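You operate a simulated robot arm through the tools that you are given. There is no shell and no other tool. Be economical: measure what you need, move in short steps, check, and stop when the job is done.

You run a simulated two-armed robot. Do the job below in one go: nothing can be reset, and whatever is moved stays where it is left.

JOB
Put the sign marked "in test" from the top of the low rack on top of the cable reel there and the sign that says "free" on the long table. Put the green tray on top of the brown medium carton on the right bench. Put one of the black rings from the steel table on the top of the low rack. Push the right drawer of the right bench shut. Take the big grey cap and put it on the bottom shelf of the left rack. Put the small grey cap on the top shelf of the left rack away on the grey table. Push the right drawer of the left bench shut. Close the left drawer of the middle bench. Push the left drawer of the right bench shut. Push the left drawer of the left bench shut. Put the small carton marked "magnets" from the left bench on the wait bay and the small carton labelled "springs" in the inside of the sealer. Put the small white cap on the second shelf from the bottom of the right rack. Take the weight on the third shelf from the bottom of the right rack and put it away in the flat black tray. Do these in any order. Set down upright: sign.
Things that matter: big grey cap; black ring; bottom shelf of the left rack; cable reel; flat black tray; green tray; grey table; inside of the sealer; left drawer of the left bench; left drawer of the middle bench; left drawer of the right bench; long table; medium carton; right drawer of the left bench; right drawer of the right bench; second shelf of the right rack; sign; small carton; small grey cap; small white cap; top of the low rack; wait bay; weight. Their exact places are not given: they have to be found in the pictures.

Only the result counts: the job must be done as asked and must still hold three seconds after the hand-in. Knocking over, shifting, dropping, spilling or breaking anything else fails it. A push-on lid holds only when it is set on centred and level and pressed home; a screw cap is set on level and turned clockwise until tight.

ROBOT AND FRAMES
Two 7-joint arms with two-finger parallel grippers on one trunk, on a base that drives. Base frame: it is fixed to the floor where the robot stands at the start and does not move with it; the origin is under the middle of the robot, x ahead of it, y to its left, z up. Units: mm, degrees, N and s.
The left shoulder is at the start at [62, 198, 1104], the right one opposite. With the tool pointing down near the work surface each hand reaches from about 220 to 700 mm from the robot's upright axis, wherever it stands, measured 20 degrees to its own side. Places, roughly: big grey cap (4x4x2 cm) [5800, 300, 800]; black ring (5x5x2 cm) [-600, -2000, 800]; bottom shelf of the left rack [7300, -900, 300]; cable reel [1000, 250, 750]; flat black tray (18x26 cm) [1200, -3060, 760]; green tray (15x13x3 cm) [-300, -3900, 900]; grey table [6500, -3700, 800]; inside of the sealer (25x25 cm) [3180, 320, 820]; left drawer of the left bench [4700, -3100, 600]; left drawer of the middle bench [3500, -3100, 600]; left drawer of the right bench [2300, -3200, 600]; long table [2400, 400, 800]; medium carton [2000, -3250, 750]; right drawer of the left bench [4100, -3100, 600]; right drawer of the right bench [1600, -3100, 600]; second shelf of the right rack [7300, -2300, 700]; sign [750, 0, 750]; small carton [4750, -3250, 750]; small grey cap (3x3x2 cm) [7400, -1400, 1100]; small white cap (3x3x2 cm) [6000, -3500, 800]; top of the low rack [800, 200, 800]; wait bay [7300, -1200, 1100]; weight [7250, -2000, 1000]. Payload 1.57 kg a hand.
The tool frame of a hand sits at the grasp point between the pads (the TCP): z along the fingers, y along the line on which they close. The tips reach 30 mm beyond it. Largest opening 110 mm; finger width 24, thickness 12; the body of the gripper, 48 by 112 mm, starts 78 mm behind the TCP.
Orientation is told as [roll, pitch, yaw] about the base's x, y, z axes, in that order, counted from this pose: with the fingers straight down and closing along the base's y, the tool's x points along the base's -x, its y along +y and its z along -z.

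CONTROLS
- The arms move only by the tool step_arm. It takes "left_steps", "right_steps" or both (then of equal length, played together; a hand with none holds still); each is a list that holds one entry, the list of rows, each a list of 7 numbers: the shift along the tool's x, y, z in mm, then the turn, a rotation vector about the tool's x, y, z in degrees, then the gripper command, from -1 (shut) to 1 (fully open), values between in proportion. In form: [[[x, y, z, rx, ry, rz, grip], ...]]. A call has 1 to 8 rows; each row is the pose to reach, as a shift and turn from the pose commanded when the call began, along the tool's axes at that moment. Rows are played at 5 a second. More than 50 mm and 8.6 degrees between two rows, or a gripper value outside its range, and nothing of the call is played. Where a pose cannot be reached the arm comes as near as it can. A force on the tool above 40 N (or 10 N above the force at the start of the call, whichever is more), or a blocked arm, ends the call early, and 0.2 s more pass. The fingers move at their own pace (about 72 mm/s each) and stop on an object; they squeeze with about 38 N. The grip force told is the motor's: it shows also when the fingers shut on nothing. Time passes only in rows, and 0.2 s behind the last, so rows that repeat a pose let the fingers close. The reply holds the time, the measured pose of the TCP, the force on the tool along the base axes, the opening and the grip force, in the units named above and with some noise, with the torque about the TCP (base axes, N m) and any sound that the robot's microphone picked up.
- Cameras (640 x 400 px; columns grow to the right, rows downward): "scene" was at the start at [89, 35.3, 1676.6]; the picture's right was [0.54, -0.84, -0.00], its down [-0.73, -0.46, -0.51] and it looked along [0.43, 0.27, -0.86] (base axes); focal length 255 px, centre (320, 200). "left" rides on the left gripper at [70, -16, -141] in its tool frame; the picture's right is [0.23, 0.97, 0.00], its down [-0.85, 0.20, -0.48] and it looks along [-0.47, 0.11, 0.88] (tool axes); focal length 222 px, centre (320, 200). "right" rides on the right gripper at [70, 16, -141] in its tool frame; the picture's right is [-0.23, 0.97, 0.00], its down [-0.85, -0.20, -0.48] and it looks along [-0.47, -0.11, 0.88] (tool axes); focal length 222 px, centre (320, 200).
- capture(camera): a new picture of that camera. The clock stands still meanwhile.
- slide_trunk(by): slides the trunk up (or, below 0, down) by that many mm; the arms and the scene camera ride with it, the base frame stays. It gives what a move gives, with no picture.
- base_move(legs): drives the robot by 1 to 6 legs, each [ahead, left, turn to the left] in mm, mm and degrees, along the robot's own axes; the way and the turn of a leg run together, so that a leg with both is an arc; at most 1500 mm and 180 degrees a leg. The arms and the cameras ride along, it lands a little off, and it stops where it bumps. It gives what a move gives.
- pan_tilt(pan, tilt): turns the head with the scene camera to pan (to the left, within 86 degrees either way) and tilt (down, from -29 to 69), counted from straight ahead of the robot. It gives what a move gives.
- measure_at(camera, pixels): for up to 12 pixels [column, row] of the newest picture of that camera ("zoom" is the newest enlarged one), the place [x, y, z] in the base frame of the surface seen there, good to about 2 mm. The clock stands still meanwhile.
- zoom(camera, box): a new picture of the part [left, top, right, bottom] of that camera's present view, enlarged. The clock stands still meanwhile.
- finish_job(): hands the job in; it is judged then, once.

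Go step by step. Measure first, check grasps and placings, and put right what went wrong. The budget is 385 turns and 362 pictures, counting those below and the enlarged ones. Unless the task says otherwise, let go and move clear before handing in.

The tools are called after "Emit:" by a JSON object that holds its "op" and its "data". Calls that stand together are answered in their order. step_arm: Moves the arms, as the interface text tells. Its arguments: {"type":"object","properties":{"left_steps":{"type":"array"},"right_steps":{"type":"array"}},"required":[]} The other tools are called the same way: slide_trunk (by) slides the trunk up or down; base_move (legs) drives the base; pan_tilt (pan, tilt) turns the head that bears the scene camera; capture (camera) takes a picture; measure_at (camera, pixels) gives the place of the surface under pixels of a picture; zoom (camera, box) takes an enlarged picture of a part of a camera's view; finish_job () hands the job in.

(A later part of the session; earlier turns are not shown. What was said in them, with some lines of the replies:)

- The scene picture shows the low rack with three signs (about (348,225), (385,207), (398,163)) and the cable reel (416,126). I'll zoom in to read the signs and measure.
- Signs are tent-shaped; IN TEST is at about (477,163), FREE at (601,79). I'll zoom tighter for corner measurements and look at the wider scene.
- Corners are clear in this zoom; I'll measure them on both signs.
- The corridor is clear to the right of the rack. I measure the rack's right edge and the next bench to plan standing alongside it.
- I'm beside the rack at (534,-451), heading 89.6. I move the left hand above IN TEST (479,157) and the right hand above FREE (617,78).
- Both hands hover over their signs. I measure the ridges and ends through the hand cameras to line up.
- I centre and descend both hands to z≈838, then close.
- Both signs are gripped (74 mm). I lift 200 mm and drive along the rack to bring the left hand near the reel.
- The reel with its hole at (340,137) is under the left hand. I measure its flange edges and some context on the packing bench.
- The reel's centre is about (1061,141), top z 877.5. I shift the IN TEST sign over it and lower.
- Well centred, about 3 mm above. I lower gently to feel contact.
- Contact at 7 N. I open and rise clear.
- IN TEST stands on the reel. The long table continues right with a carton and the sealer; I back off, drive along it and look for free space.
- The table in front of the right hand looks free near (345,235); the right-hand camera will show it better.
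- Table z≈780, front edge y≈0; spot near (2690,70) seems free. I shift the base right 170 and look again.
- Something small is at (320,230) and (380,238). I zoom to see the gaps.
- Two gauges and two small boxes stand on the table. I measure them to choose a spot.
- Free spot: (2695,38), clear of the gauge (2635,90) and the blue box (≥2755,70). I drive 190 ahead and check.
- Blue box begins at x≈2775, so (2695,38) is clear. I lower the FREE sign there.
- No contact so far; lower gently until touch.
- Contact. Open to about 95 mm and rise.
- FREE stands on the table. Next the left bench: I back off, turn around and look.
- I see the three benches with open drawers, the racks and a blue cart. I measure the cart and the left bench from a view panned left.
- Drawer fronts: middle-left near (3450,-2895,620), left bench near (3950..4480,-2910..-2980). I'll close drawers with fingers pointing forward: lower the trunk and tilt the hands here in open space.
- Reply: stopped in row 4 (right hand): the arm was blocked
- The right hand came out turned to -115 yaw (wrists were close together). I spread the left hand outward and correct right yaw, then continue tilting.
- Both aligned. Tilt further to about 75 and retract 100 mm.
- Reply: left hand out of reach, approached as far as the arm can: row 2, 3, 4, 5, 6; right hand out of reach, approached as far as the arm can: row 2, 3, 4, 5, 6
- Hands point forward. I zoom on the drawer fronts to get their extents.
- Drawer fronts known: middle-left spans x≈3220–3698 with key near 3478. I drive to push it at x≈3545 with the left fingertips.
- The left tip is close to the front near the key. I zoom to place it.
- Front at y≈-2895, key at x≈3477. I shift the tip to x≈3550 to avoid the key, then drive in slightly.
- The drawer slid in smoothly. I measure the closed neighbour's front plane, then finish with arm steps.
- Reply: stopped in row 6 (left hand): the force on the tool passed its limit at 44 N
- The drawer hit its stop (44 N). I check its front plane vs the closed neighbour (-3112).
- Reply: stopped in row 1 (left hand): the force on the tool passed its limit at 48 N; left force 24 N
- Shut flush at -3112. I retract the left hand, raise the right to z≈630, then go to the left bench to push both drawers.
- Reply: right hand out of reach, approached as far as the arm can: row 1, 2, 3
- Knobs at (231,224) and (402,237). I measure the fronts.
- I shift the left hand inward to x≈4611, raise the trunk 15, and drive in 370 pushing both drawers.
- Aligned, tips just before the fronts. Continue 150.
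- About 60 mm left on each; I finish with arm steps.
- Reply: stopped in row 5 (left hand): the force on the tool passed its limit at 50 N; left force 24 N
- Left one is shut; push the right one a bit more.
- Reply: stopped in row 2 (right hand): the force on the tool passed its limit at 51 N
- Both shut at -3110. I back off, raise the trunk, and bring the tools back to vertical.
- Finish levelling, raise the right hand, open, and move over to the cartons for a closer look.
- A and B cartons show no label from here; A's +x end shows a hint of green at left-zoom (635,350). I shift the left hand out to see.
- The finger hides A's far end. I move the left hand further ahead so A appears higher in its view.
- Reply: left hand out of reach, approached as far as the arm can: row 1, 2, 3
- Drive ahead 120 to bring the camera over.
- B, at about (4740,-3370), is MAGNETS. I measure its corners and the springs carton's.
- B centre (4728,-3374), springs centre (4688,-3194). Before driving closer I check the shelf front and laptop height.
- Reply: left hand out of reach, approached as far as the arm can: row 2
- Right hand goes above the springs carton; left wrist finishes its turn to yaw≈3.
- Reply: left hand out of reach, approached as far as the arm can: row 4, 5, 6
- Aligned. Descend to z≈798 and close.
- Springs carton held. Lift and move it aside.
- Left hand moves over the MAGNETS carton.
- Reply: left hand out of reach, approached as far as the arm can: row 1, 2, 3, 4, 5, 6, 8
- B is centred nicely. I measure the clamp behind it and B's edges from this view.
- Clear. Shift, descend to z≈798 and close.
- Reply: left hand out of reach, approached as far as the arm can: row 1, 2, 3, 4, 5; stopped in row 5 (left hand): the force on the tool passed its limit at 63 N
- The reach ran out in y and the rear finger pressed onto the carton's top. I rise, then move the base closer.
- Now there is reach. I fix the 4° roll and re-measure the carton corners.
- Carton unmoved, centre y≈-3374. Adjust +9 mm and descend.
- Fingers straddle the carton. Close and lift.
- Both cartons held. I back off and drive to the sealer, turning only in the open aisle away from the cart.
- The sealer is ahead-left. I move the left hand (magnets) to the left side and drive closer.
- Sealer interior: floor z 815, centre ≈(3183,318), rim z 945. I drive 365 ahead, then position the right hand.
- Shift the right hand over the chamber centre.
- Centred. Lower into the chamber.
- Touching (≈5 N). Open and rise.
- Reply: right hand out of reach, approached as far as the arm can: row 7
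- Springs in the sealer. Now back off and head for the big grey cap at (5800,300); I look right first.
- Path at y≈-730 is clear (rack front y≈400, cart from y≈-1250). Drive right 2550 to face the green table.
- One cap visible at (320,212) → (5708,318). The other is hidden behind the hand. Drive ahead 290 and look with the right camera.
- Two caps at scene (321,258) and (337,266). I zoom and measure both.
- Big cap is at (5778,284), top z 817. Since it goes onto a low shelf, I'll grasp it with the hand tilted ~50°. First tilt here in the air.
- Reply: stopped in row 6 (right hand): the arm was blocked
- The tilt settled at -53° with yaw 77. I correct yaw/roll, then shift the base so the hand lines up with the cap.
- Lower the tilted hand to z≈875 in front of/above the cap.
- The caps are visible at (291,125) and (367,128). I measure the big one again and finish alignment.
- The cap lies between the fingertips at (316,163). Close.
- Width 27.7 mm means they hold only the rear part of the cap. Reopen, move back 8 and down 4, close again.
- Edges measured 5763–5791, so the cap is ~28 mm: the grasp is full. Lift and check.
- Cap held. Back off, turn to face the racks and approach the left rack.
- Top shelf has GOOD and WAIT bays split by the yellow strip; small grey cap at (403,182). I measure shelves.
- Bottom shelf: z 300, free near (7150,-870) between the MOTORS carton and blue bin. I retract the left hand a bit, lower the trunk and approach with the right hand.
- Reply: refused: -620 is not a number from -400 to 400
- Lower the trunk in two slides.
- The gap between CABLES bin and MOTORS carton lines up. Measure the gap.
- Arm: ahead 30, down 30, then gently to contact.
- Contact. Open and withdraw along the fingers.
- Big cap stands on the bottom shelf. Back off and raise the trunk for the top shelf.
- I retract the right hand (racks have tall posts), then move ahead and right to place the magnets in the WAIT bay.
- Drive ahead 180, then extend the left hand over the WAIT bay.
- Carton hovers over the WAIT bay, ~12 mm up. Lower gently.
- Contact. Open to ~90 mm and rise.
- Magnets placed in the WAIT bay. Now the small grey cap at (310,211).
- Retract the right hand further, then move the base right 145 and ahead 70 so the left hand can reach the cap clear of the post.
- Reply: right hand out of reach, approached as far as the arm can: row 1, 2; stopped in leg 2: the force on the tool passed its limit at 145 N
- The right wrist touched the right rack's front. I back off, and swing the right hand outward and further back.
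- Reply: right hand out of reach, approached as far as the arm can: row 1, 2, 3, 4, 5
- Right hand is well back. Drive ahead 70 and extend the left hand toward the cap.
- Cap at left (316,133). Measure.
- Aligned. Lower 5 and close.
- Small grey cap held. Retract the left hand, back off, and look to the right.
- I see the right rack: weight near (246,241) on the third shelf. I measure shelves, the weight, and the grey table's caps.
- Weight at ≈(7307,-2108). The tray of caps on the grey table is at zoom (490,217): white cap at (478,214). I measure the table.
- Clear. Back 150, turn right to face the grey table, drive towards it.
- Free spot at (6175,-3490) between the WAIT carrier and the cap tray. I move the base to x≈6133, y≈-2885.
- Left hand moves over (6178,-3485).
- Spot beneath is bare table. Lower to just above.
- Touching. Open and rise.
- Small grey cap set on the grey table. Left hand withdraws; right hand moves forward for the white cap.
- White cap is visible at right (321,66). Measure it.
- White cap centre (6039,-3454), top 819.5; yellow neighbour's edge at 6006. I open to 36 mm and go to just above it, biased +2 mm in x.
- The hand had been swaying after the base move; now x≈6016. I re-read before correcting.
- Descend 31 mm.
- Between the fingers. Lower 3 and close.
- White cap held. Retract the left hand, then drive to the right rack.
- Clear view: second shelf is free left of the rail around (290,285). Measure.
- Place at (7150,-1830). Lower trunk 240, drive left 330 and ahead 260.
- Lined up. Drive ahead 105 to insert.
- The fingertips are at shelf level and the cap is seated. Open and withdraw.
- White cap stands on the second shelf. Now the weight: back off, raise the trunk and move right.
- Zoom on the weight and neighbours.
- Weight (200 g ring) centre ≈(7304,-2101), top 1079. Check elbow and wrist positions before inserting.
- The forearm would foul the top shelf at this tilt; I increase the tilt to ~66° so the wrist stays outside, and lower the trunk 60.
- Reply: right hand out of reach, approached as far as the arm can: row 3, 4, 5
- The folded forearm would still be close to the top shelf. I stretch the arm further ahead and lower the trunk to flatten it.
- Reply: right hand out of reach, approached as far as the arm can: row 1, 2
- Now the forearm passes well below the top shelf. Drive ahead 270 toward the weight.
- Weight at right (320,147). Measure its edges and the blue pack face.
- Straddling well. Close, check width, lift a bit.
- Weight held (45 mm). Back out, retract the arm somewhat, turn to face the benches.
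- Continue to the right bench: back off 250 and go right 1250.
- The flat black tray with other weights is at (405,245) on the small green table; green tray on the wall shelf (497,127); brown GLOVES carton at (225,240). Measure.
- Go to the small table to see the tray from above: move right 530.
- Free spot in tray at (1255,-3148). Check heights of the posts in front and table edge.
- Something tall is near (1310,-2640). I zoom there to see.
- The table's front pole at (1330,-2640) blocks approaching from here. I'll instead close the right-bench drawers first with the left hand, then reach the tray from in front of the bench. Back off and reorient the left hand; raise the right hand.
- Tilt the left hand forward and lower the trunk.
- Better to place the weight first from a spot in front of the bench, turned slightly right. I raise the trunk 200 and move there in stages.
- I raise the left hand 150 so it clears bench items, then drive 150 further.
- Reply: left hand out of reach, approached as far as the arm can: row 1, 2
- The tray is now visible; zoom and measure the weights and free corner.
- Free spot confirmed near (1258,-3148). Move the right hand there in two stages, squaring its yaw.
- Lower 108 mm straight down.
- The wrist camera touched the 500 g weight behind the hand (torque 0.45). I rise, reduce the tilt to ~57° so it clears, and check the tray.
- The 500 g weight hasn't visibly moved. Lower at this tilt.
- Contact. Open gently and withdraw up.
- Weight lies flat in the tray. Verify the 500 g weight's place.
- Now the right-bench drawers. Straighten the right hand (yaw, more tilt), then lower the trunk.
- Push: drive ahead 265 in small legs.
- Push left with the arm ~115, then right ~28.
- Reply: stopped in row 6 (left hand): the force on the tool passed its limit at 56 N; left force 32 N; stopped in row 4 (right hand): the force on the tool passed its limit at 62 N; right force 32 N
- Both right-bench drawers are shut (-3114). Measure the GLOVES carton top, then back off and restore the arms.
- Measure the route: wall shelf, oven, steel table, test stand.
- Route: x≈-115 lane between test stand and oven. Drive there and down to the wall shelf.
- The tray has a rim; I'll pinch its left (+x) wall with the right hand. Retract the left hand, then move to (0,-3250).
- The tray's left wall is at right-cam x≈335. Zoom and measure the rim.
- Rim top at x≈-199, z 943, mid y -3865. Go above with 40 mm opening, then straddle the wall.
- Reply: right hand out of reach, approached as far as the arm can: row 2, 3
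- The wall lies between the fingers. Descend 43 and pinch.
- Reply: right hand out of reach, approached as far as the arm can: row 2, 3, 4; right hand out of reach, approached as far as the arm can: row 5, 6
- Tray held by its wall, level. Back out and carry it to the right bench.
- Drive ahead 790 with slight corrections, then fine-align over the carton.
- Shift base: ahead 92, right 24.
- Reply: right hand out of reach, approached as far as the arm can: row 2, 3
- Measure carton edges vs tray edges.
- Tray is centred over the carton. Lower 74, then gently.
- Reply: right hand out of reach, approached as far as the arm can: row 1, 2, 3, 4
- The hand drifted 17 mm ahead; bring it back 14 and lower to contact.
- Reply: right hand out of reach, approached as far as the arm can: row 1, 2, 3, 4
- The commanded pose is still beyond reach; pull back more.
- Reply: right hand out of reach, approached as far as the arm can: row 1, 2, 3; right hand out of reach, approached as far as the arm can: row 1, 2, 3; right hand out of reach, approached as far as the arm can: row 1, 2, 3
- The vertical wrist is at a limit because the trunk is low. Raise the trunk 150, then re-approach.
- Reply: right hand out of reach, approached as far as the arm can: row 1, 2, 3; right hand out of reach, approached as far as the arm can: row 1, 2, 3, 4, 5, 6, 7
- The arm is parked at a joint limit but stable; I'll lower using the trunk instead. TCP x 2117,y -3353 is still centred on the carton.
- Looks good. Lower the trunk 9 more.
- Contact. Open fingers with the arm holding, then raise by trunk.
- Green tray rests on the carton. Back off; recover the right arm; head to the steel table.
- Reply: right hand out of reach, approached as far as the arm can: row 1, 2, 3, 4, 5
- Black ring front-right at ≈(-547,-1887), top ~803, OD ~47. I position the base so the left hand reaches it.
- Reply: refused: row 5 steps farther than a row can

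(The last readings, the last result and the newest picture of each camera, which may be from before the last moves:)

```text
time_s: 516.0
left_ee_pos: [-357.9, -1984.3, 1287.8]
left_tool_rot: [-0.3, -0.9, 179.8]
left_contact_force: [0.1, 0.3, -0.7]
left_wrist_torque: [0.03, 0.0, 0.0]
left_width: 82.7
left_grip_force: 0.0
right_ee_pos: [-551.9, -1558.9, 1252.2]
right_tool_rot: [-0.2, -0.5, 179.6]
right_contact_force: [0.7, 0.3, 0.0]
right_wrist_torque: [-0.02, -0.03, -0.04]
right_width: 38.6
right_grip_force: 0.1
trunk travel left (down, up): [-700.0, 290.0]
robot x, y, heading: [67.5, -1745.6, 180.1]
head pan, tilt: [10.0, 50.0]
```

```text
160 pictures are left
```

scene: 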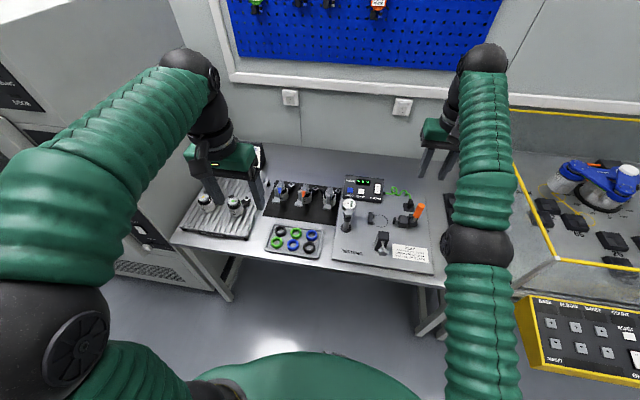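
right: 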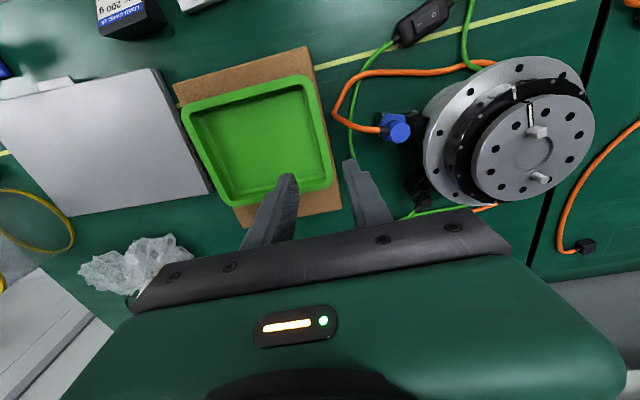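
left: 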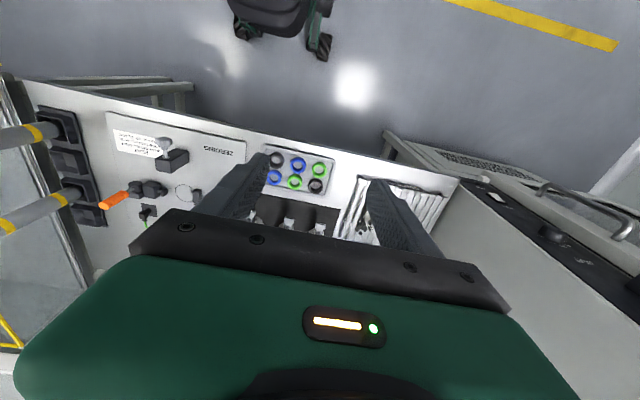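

Move the left hand above the ring in two calls.

Emit:
{"op": "step_arm", "data": {"left_steps": [[[-28, -16, 20, 0, 0, 0, 0.06], [-56, -32, 45, 0, 0, 0, 0.06], [-84, -48, 72, 0, 0, 0, 0.06], [-112, -64, 100, 0, 0, 0, 0.06], [-140, -80, 130, 0, 0, 0, 0.06], [-165, -90, 165, 0, 0, 0, 0.06], [-189, -97, 200, 0, 0, 0, 0.06], [-189, -97, 245, 0, 0, 0, 0.06]]]}}

Emit:
{"op": "step_arm", "data": {"left_steps": [[[0, 0, 40, 0, 0, 0, 0.06], [0, 0, 80, 0, 0, 0, 0.06], [0, 0, 120, 0, 0, 0, 0.06], [0, 0, 120, 0, 0, 0, 0.06]]]}}

Emit:
{"op": "capture", "data": {"camera": "left"}}

```text
time_s: 517.8
left_ee_pos: [-554.5, -1886.9, 1043.1]
left_tool_rot: [-0.6, -0.8, 179.8]
left_contact_force: [-0.7, -0.1, 0.7]
left_wrist_torque: [-0.02, 0.02, -0.04]
left_width: 58.5
left_grip_force: 0.1
right_ee_pos: [-552.5, -1561.0, 1254.4]
right_tool_rot: [-0.2, -0.5, 179.6]
right_contact_force: [0.9, -0.3, -0.4]
right_wrist_torque: [0.01, -0.04, -0.01]
right_width: 38.7
right_grip_force: 0.0
trunk travel left (down, up): [-700.0, 290.0]
robot x, y, heading: [64.2, -1746.2, 180.0]
head pan, tilt: [10.0, 50.0]
```

```text
time_s: 518.8
left_ee_pos: [-553.8, -1886.9, 920.2]
left_tool_rot: [-0.5, -0.9, 179.8]
left_contact_force: [-0.4, -0.6, -0.9]
left_wrist_torque: [0.0, -0.01, 0.04]
left_width: 58.2
left_grip_force: 0.1
right_ee_pos: [-551.0, -1561.5, 1253.3]
right_tool_rot: [-0.2, -0.6, 179.7]
right_contact_force: [0.5, 0.2, -0.2]
right_wrist_torque: [-0.03, -0.03, 0.01]
right_width: 38.1
right_grip_force: 0.0
trunk travel left (down, up): [-700.0, 290.0]
robot x, y, heading: [65.5, -1750.2, 179.7]
head pan, tilt: [10.0, 50.0]
```

```text
159 pictures are left
```

left: 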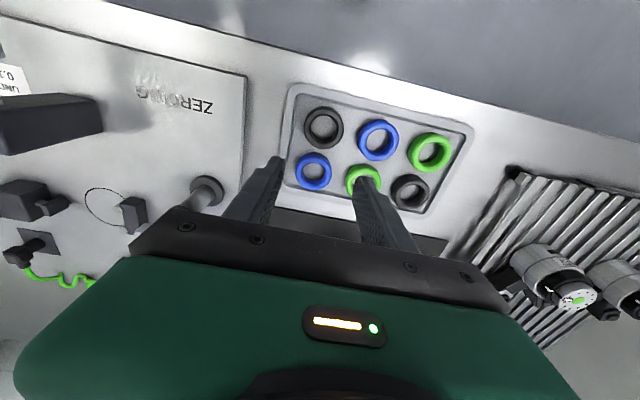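

The black ring is at (324,127). Measure edges.

Emit:
{"op": "zoom", "data": {"camera": "left", "box": [280, 85, 400, 195]}}

Emit:
{"op": "measure_at", "data": {"camera": "left", "pixels": [[305, 126], [341, 130], [322, 110], [325, 143], [307, 128], [338, 130], [324, 112], [361, 136], [316, 157]]}}

```text
3.64 times, centred on (340, 140) of left
```

zoom: 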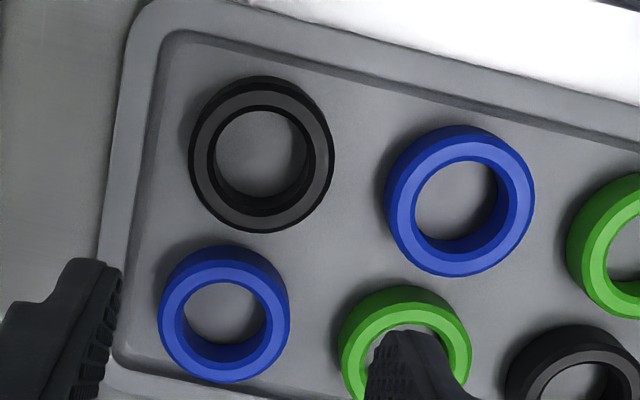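

```text
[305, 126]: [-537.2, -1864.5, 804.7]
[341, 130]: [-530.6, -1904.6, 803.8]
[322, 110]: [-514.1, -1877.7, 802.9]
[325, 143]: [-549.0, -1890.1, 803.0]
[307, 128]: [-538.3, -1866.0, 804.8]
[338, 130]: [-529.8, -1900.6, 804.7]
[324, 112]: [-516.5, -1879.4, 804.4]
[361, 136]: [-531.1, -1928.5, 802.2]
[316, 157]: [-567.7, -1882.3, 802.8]
```

Ring centre (-533,-1884.5), OD ≈42. Align and descend to z≈818.

Emit:
{"op": "step_arm", "data": {"left_steps": [[[21, -2.5, 20, 0, 0, 0, 0.06], [21, -2.5, 55, 0, 0, 0, 0.06], [21, -2.5, 70, 0, 0, 0, 0.06], [21, -2.5, 70, 0, 0, 0, 0.06]]]}}

Emit:
{"op": "capture", "data": {"camera": "left"}}

```text
time_s: 519.8
left_ee_pos: [-534.4, -1880.2, 851.9]
left_tool_rot: [-0.5, -1.0, 179.7]
left_contact_force: [-0.2, -0.8, -0.1]
left_wrist_torque: [0.02, 0.01, 0.01]
left_width: 58.0
left_grip_force: 0.2
right_ee_pos: [-551.0, -1560.1, 1254.0]
right_tool_rot: [-0.2, -0.6, 179.6]
right_contact_force: [-0.8, 0.2, 0.5]
right_wrist_torque: [0.01, 0.01, 0.01]
right_width: 38.4
right_grip_force: 0.1
trunk travel left (down, up): [-700.0, 290.0]
robot x, y, heading: [66.4, -1743.6, 180.1]
head pan, tilt: [10.0, 50.0]
```

```text
157 pictures are left
```

left: 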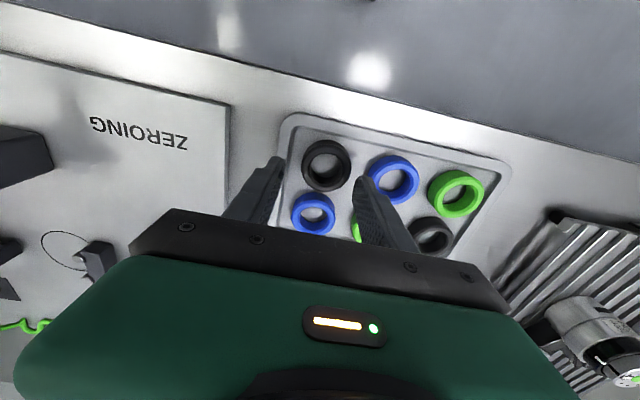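

Shift +4.5 toward the ring centre, narrow opening to 50, descend.

Emit:
{"op": "step_arm", "data": {"left_steps": [[[0, 4.5, 0, 0, 0, 0, -0.09], [0, 4.5, 0, 0, 0, 0, -0.09], [0, 4.5, 15, 0, 0, 0, -0.09], [0, 4.5, 15, 0, 0, 0, -0.09]]]}}

Emit:
{"op": "zoom", "data": {"camera": "left", "box": [240, 110, 420, 230]}}

```text
time_s: 520.8
left_ee_pos: [-532.5, -1886.0, 838.9]
left_tool_rot: [-0.5, -0.9, 179.8]
left_contact_force: [0.0, -0.2, 0.4]
left_wrist_torque: [0.0, -0.03, 0.01]
left_width: 49.9
left_grip_force: 0.0
right_ee_pos: [-551.9, -1561.0, 1253.4]
right_tool_rot: [-0.1, -0.6, 179.6]
right_contact_force: [0.0, 0.2, 0.2]
right_wrist_torque: [-0.02, 0.01, -0.02]
right_width: 38.4
right_grip_force: 0.1
trunk travel left (down, up): [-700.0, 290.0]
robot x, y, heading: [66.9, -1749.4, 179.9]
head pan, tilt: [10.0, 50.0]
```

```text
3.33 times, centred on (330, 170) of left
```

zoom: 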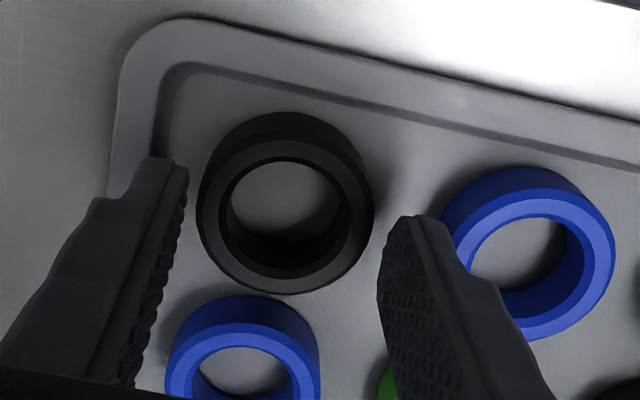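

Good alignment. Descend 21 and close.

Emit:
{"op": "step_arm", "data": {"left_steps": [[[0, 0, 12, 0, 0, 0, -0.09], [0, 0, 21, 0, 0, 0, -0.09], [0, 0, 21, 0, 0, 0, -0.09], [0, 0, 21, 0, 0, 0, -1], [0, 0, 21, 0, 0, 0, -1], [0, 0, 21, 0, 0, 0, -1]]]}}

Emit:
{"op": "capture", "data": {"camera": "left"}}

```text
time_s: 522.1
left_ee_pos: [-532.8, -1887.0, 816.8]
left_tool_rot: [-0.5, -0.9, 179.7]
left_contact_force: [-0.6, 0.8, -0.5]
left_wrist_torque: [0.02, -0.01, 0.01]
left_width: 43.0
left_grip_force: 37.8
right_ee_pos: [-551.7, -1560.7, 1252.6]
right_tool_rot: [-0.2, -0.7, 179.6]
right_contact_force: [-0.8, 0.3, -0.7]
right_wrist_torque: [-0.02, 0.0, 0.02]
right_width: 38.8
right_grip_force: 0.1
trunk travel left (down, up): [-700.0, 290.0]
robot x, y, heading: [64.5, -1747.9, 180.2]
head pan, tilt: [10.0, 50.0]
```

```text
155 pictures are left
```

left: 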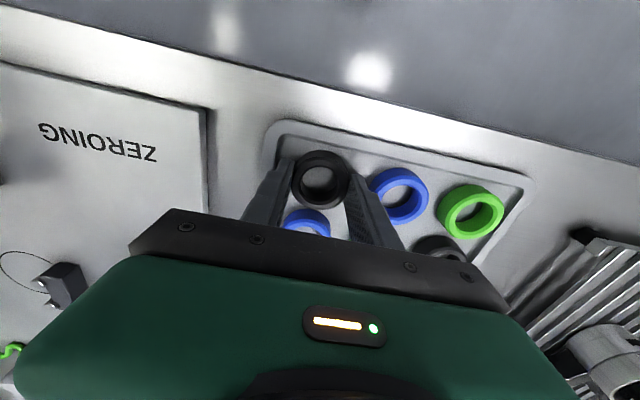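

Ring gripped at 43 mm. Lift straight up.

Emit:
{"op": "step_arm", "data": {"left_steps": [[[0, 0, -40, 0, 0, 0, -1], [0, 0, -85, 0, 0, 0, -1], [0, 0, -130, 0, 0, 0, -1], [0, 0, -175, 0, 0, 0, -1], [0, 0, -220, 0, 0, 0, -1], [40, 0, -240, 0, 0, 0, -1], [80, 0, -260, 0, 0, 0, -1]]]}}

Emit:
{"op": "capture", "data": {"camera": "left"}}

Emit:
{"op": "capture", "data": {"camera": "scene"}}

```text
time_s: 523.8
left_ee_pos: [-448.9, -1891.4, 1079.7]
left_tool_rot: [-0.6, -1.0, 179.8]
left_contact_force: [0.6, 0.5, 0.9]
left_wrist_torque: [0.01, 0.03, 0.01]
left_width: 43.0
left_grip_force: 38.9
right_ee_pos: [-549.4, -1560.8, 1254.0]
right_tool_rot: [-0.3, -0.8, 179.6]
right_contact_force: [0.3, -0.1, 0.8]
right_wrist_torque: [0.04, 0.02, -0.01]
right_width: 38.6
right_grip_force: 0.0
trunk travel left (down, up): [-700.0, 290.0]
robot x, y, heading: [62.6, -1745.9, 179.8]
head pan, tilt: [10.0, 50.0]
```

```text
154 pictures are left
```

left: 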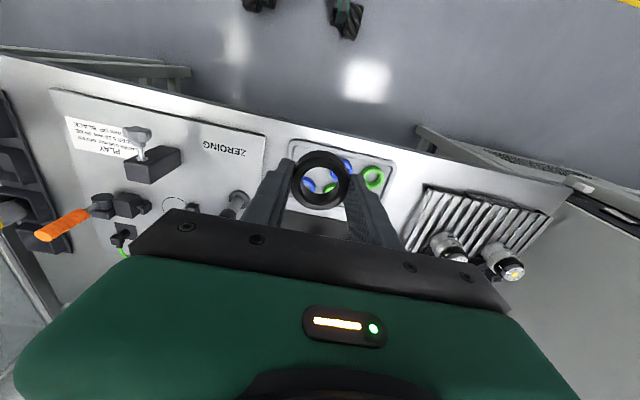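

```text
153 pictures are left
```

scene: 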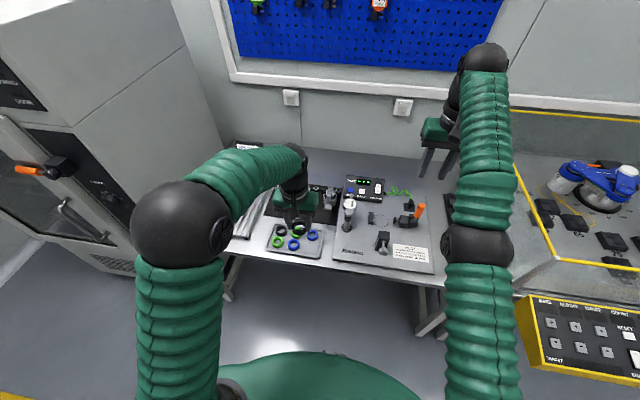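

Ring held. Back away, turn to face the low rack and drive there.

Emit:
{"op": "base_move", "data": {"legs": [[-600, 0, 0], [0, 0, -90], [1150, 0, 0]]}}

Emit:
{"op": "pan_tilt", "data": {"pan": 0, "tilt": 50}}

Emit:
{"op": "capture", "data": {"camera": "scene"}}

Emit:
{"op": "capture", "data": {"camera": "left"}}

```text
time_s: 536.5
left_ee_pos: [604.7, -86.0, 1077.2]
left_tool_rot: [-0.6, -0.9, 86.6]
left_contact_force: [0.0, -0.2, -0.4]
left_wrist_torque: [-0.03, 0.01, -0.02]
left_width: 42.8
left_grip_force: 37.7
right_ee_pos: [939.4, -3.8, 1254.0]
right_tool_rot: [-0.2, -0.6, 86.5]
right_contact_force: [-0.4, 0.6, 0.6]
right_wrist_torque: [0.0, 0.04, 0.02]
right_width: 38.6
right_grip_force: 0.1
trunk travel left (down, up): [-700.0, 290.0]
robot x, y, heading: [716.5, -607.7, 86.9]
head pan, tilt: [10.0, 50.0]
```

```text
time_s: 537.2
left_ee_pos: [603.5, -86.2, 1077.7]
left_tool_rot: [-0.5, -1.0, 86.7]
left_contact_force: [-0.3, -0.4, -0.5]
left_wrist_torque: [0.0, 0.0, 0.01]
left_width: 42.9
left_grip_force: 38.0
right_ee_pos: [938.8, -3.1, 1255.0]
right_tool_rot: [-0.3, -0.5, 86.5]
right_contact_force: [0.2, 0.3, -0.1]
right_wrist_torque: [0.0, 0.02, -0.01]
right_width: 38.4
right_grip_force: 0.1
trunk travel left (down, up): [-700.0, 290.0]
robot x, y, heading: [721.5, -603.7, 86.8]
head pan, tilt: [0.0, 50.0]
```

```text
152 pictures are left
```

scene: 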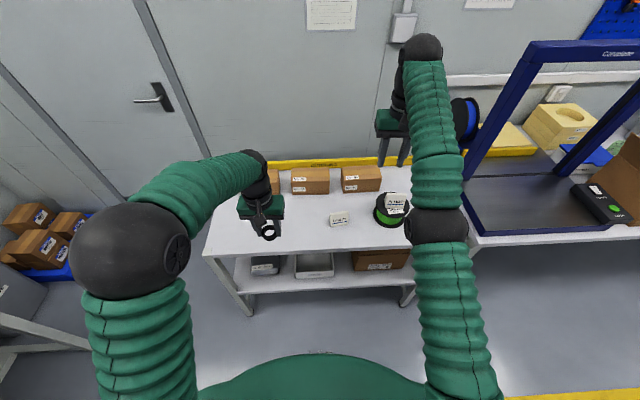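

```text
151 pictures are left
```

left: 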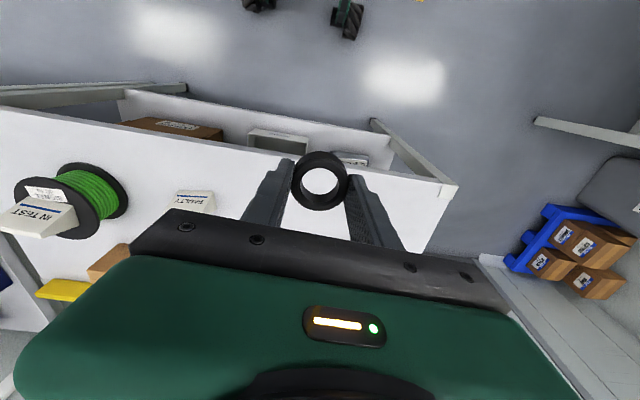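

Drive ahead 190 and lower the ring onto the rack top near (600,105).

Emit:
{"op": "base_move", "data": {"legs": [[190, 0, 0]]}}

Emit:
{"op": "step_arm", "data": {"left_steps": [[[0, 0, 45, 0, 0, 0, -1], [0, 0, 90, 0, 0, 0, -1], [0, 0, 135, 0, 0, 0, -1], [0, 0, 180, 0, 0, 0, -1], [0, 0, 215, 0, 0, 0, -1], [0, 0, 238, 0, 0, 0, -1], [0, 0, 238, 0, 0, 0, -1]]]}}

Emit:
{"op": "capture", "data": {"camera": "left"}}

```text
time_s: 538.7
left_ee_pos: [616.6, 97.8, 1079.9]
left_tool_rot: [-0.6, -1.3, 86.5]
left_contact_force: [0.3, -0.8, -0.6]
left_wrist_torque: [0.0, -0.04, 0.02]
left_width: 42.8
left_grip_force: 38.1
right_ee_pos: [951.8, 179.5, 1255.0]
right_tool_rot: [-0.2, -0.8, 86.3]
right_contact_force: [0.4, -0.3, -0.9]
right_wrist_torque: [0.05, 0.01, 0.03]
right_width: 38.6
right_grip_force: 0.1
trunk travel left (down, up): [-700.0, 290.0]
robot x, y, heading: [731.9, -420.3, 86.6]
head pan, tilt: [0.0, 50.0]
```

```text
time_s: 540.3
left_ee_pos: [619.2, 105.9, 841.0]
left_tool_rot: [-0.4, -1.0, 86.5]
left_contact_force: [-1.1, -0.3, -0.2]
left_wrist_torque: [0.0, 0.0, -0.02]
left_width: 43.3
left_grip_force: 37.2
right_ee_pos: [953.0, 182.5, 1255.9]
right_tool_rot: [-0.2, -0.7, 86.2]
right_contact_force: [-0.1, 1.1, 0.0]
right_wrist_torque: [0.0, 0.03, -0.03]
right_width: 38.3
right_grip_force: 0.0
trunk travel left (down, up): [-700.0, 290.0]
robot x, y, heading: [732.8, -419.6, 86.5]
head pan, tilt: [0.0, 50.0]
```

```text
150 pictures are left
```

left: 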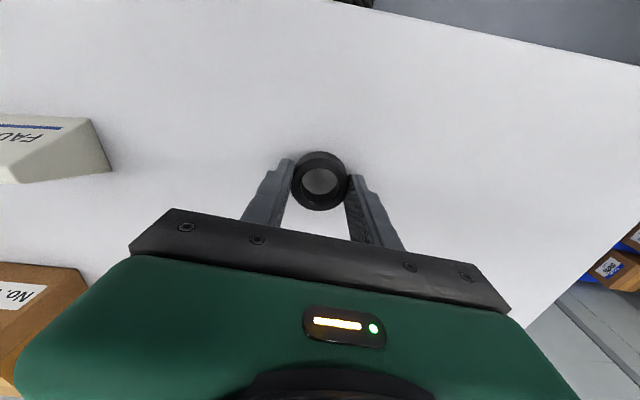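

Emit:
{"op": "step_arm", "data": {"left_steps": [[[0, 0, 4, 0, 0, 0, -1], [0, 0, 6.5, 0, 0, 0, -1], [0, 0, 8, 0, 0, 0, -1], [0, 0, 8, 0, 0, 0, -1]]]}}

```text
time_s: 541.3
left_ee_pos: [620.0, 105.0, 833.1]
left_tool_rot: [-0.6, -1.1, 86.5]
left_contact_force: [0.4, -0.5, -1.1]
left_wrist_torque: [0.0, 0.02, 0.01]
left_width: 42.9
left_grip_force: 37.5
right_ee_pos: [952.8, 183.1, 1256.3]
right_tool_rot: [-0.2, -0.6, 86.3]
right_contact_force: [-0.3, -0.4, 0.3]
right_wrist_torque: [-0.03, 0.0, 0.0]
right_width: 38.4
right_grip_force: 0.1
trunk travel left (down, up): [-700.0, 290.0]
robot x, y, heading: [732.4, -416.7, 86.5]
head pan, tilt: [0.0, 50.0]
```

Emit:
{"op": "step_arm", "data": {"left_steps": [[[0, 0, 1.2, 0, 0, 0, -1], [0, 0, 2.4, 0, 0, 0, -1], [0, 0, 2.4, 0, 0, 0, -1]]]}}

```text
time_s: 542.1
left_ee_pos: [618.8, 103.7, 832.6]
left_tool_rot: [-0.4, -1.3, 86.4]
left_contact_force: [-0.9, 3.2, 18.3]
left_wrist_torque: [-0.07, 0.34, -0.06]
left_width: 42.9
left_grip_force: 37.6
right_ee_pos: [953.4, 180.1, 1257.4]
right_tool_rot: [-0.2, -0.8, 86.2]
right_contact_force: [-0.2, 0.3, 0.7]
right_wrist_torque: [-0.01, 0.0, -0.03]
right_width: 38.5
right_grip_force: 0.0
trunk travel left (down, up): [-700.0, 290.0]
robot x, y, heading: [734.7, -417.7, 86.5]
head pan, tilt: [0.0, 50.0]
```

Contact. Release and rise, then check the rack.

Emit:
{"op": "step_arm", "data": {"left_steps": [[[0, 0, 0, 0, 0, 0, 0.2], [0, 0, 0, 0, 0, 0, 0.2], [0, 0, -40, 0, 0, 0, 0.2], [0, 0, -85, 0, 0, 0, 0.2], [0, 0, -130, 0, 0, 0, 0.2], [0, 0, -175, 0, 0, 0, 0.2], [0, 0, -220, 0, 0, 0, 0.2]]]}}

Emit:
{"op": "base_move", "data": {"legs": [[-250, 0, 0]]}}

Emit:
{"op": "capture", "data": {"camera": "scene"}}

Emit:
{"op": "zoom", "data": {"camera": "scene", "box": [200, 130, 440, 270]}}

```text
time_s: 543.7
left_ee_pos: [613.3, 95.5, 1054.0]
left_tool_rot: [-0.5, -1.3, 86.4]
left_contact_force: [0.0, 1.1, -0.2]
left_wrist_torque: [0.04, 0.05, -0.02]
left_width: 66.2
left_grip_force: 0.1
right_ee_pos: [953.9, 179.9, 1257.8]
right_tool_rot: [-0.2, -0.8, 86.2]
right_contact_force: [0.6, -0.4, -0.1]
right_wrist_torque: [0.03, 0.04, -0.01]
right_width: 38.6
right_grip_force: 0.2
trunk travel left (down, up): [-700.0, 290.0]
robot x, y, heading: [732.1, -422.2, 86.3]
head pan, tilt: [0.0, 50.0]
```

```text
time_s: 545.5
left_ee_pos: [599.2, -146.6, 1051.4]
left_tool_rot: [-0.6, -1.0, 86.4]
left_contact_force: [0.5, -1.0, 0.8]
left_wrist_torque: [0.02, -0.04, 0.04]
left_width: 66.2
left_grip_force: 0.1
right_ee_pos: [937.5, -61.5, 1255.3]
right_tool_rot: [-0.2, -0.6, 86.2]
right_contact_force: [0.0, -0.2, 0.1]
right_wrist_torque: [-0.02, 0.02, 0.01]
right_width: 38.6
right_grip_force: 0.1
trunk travel left (down, up): [-700.0, 290.0]
robot x, y, heading: [716.8, -664.8, 86.3]
head pan, tilt: [0.0, 50.0]
```

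```text
149 pictures are left
```

scene: 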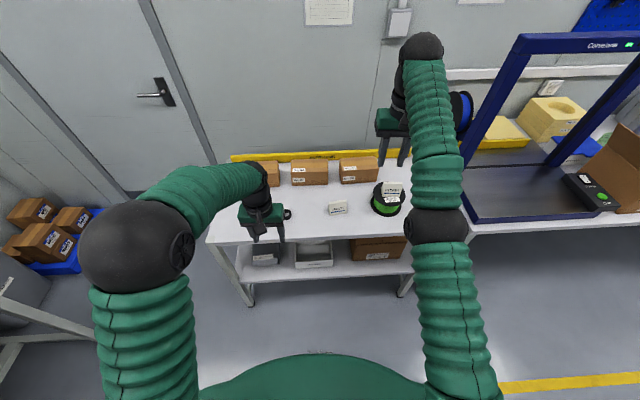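

```text
2.67 times, centred on (320, 200) of scene
```

zoom: 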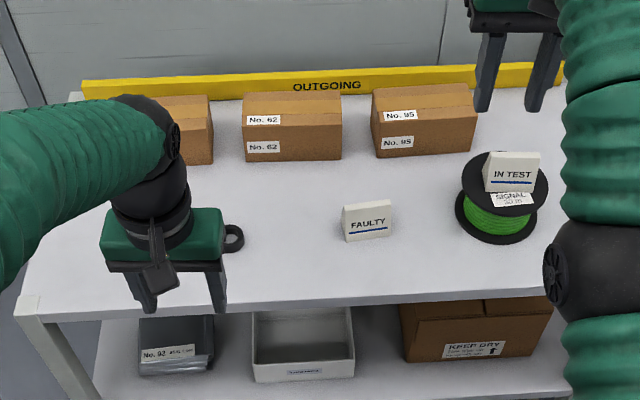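

Everything named is in place: the ring is on the low rack, IN TEST stands on the reel, and both hands are empty and clear. Handing in.

Emit:
{"op": "finish_job", "data": {}}

```text
The job is handed in.
```

I did every item in the job and handed it in, with both hands empty and clear; I have no verdict on it yet.

- **Collision:** The right wrist bumped the front of the right rack with 145 N while I was reaching for the small grey cap. The rack measured in the same place afterwards.
- **Contact in the black tray:** The wrist camera touched the 500 g weight while I was setting the 200 g weight down. It showed no clear shift, and I finished from a different angle.
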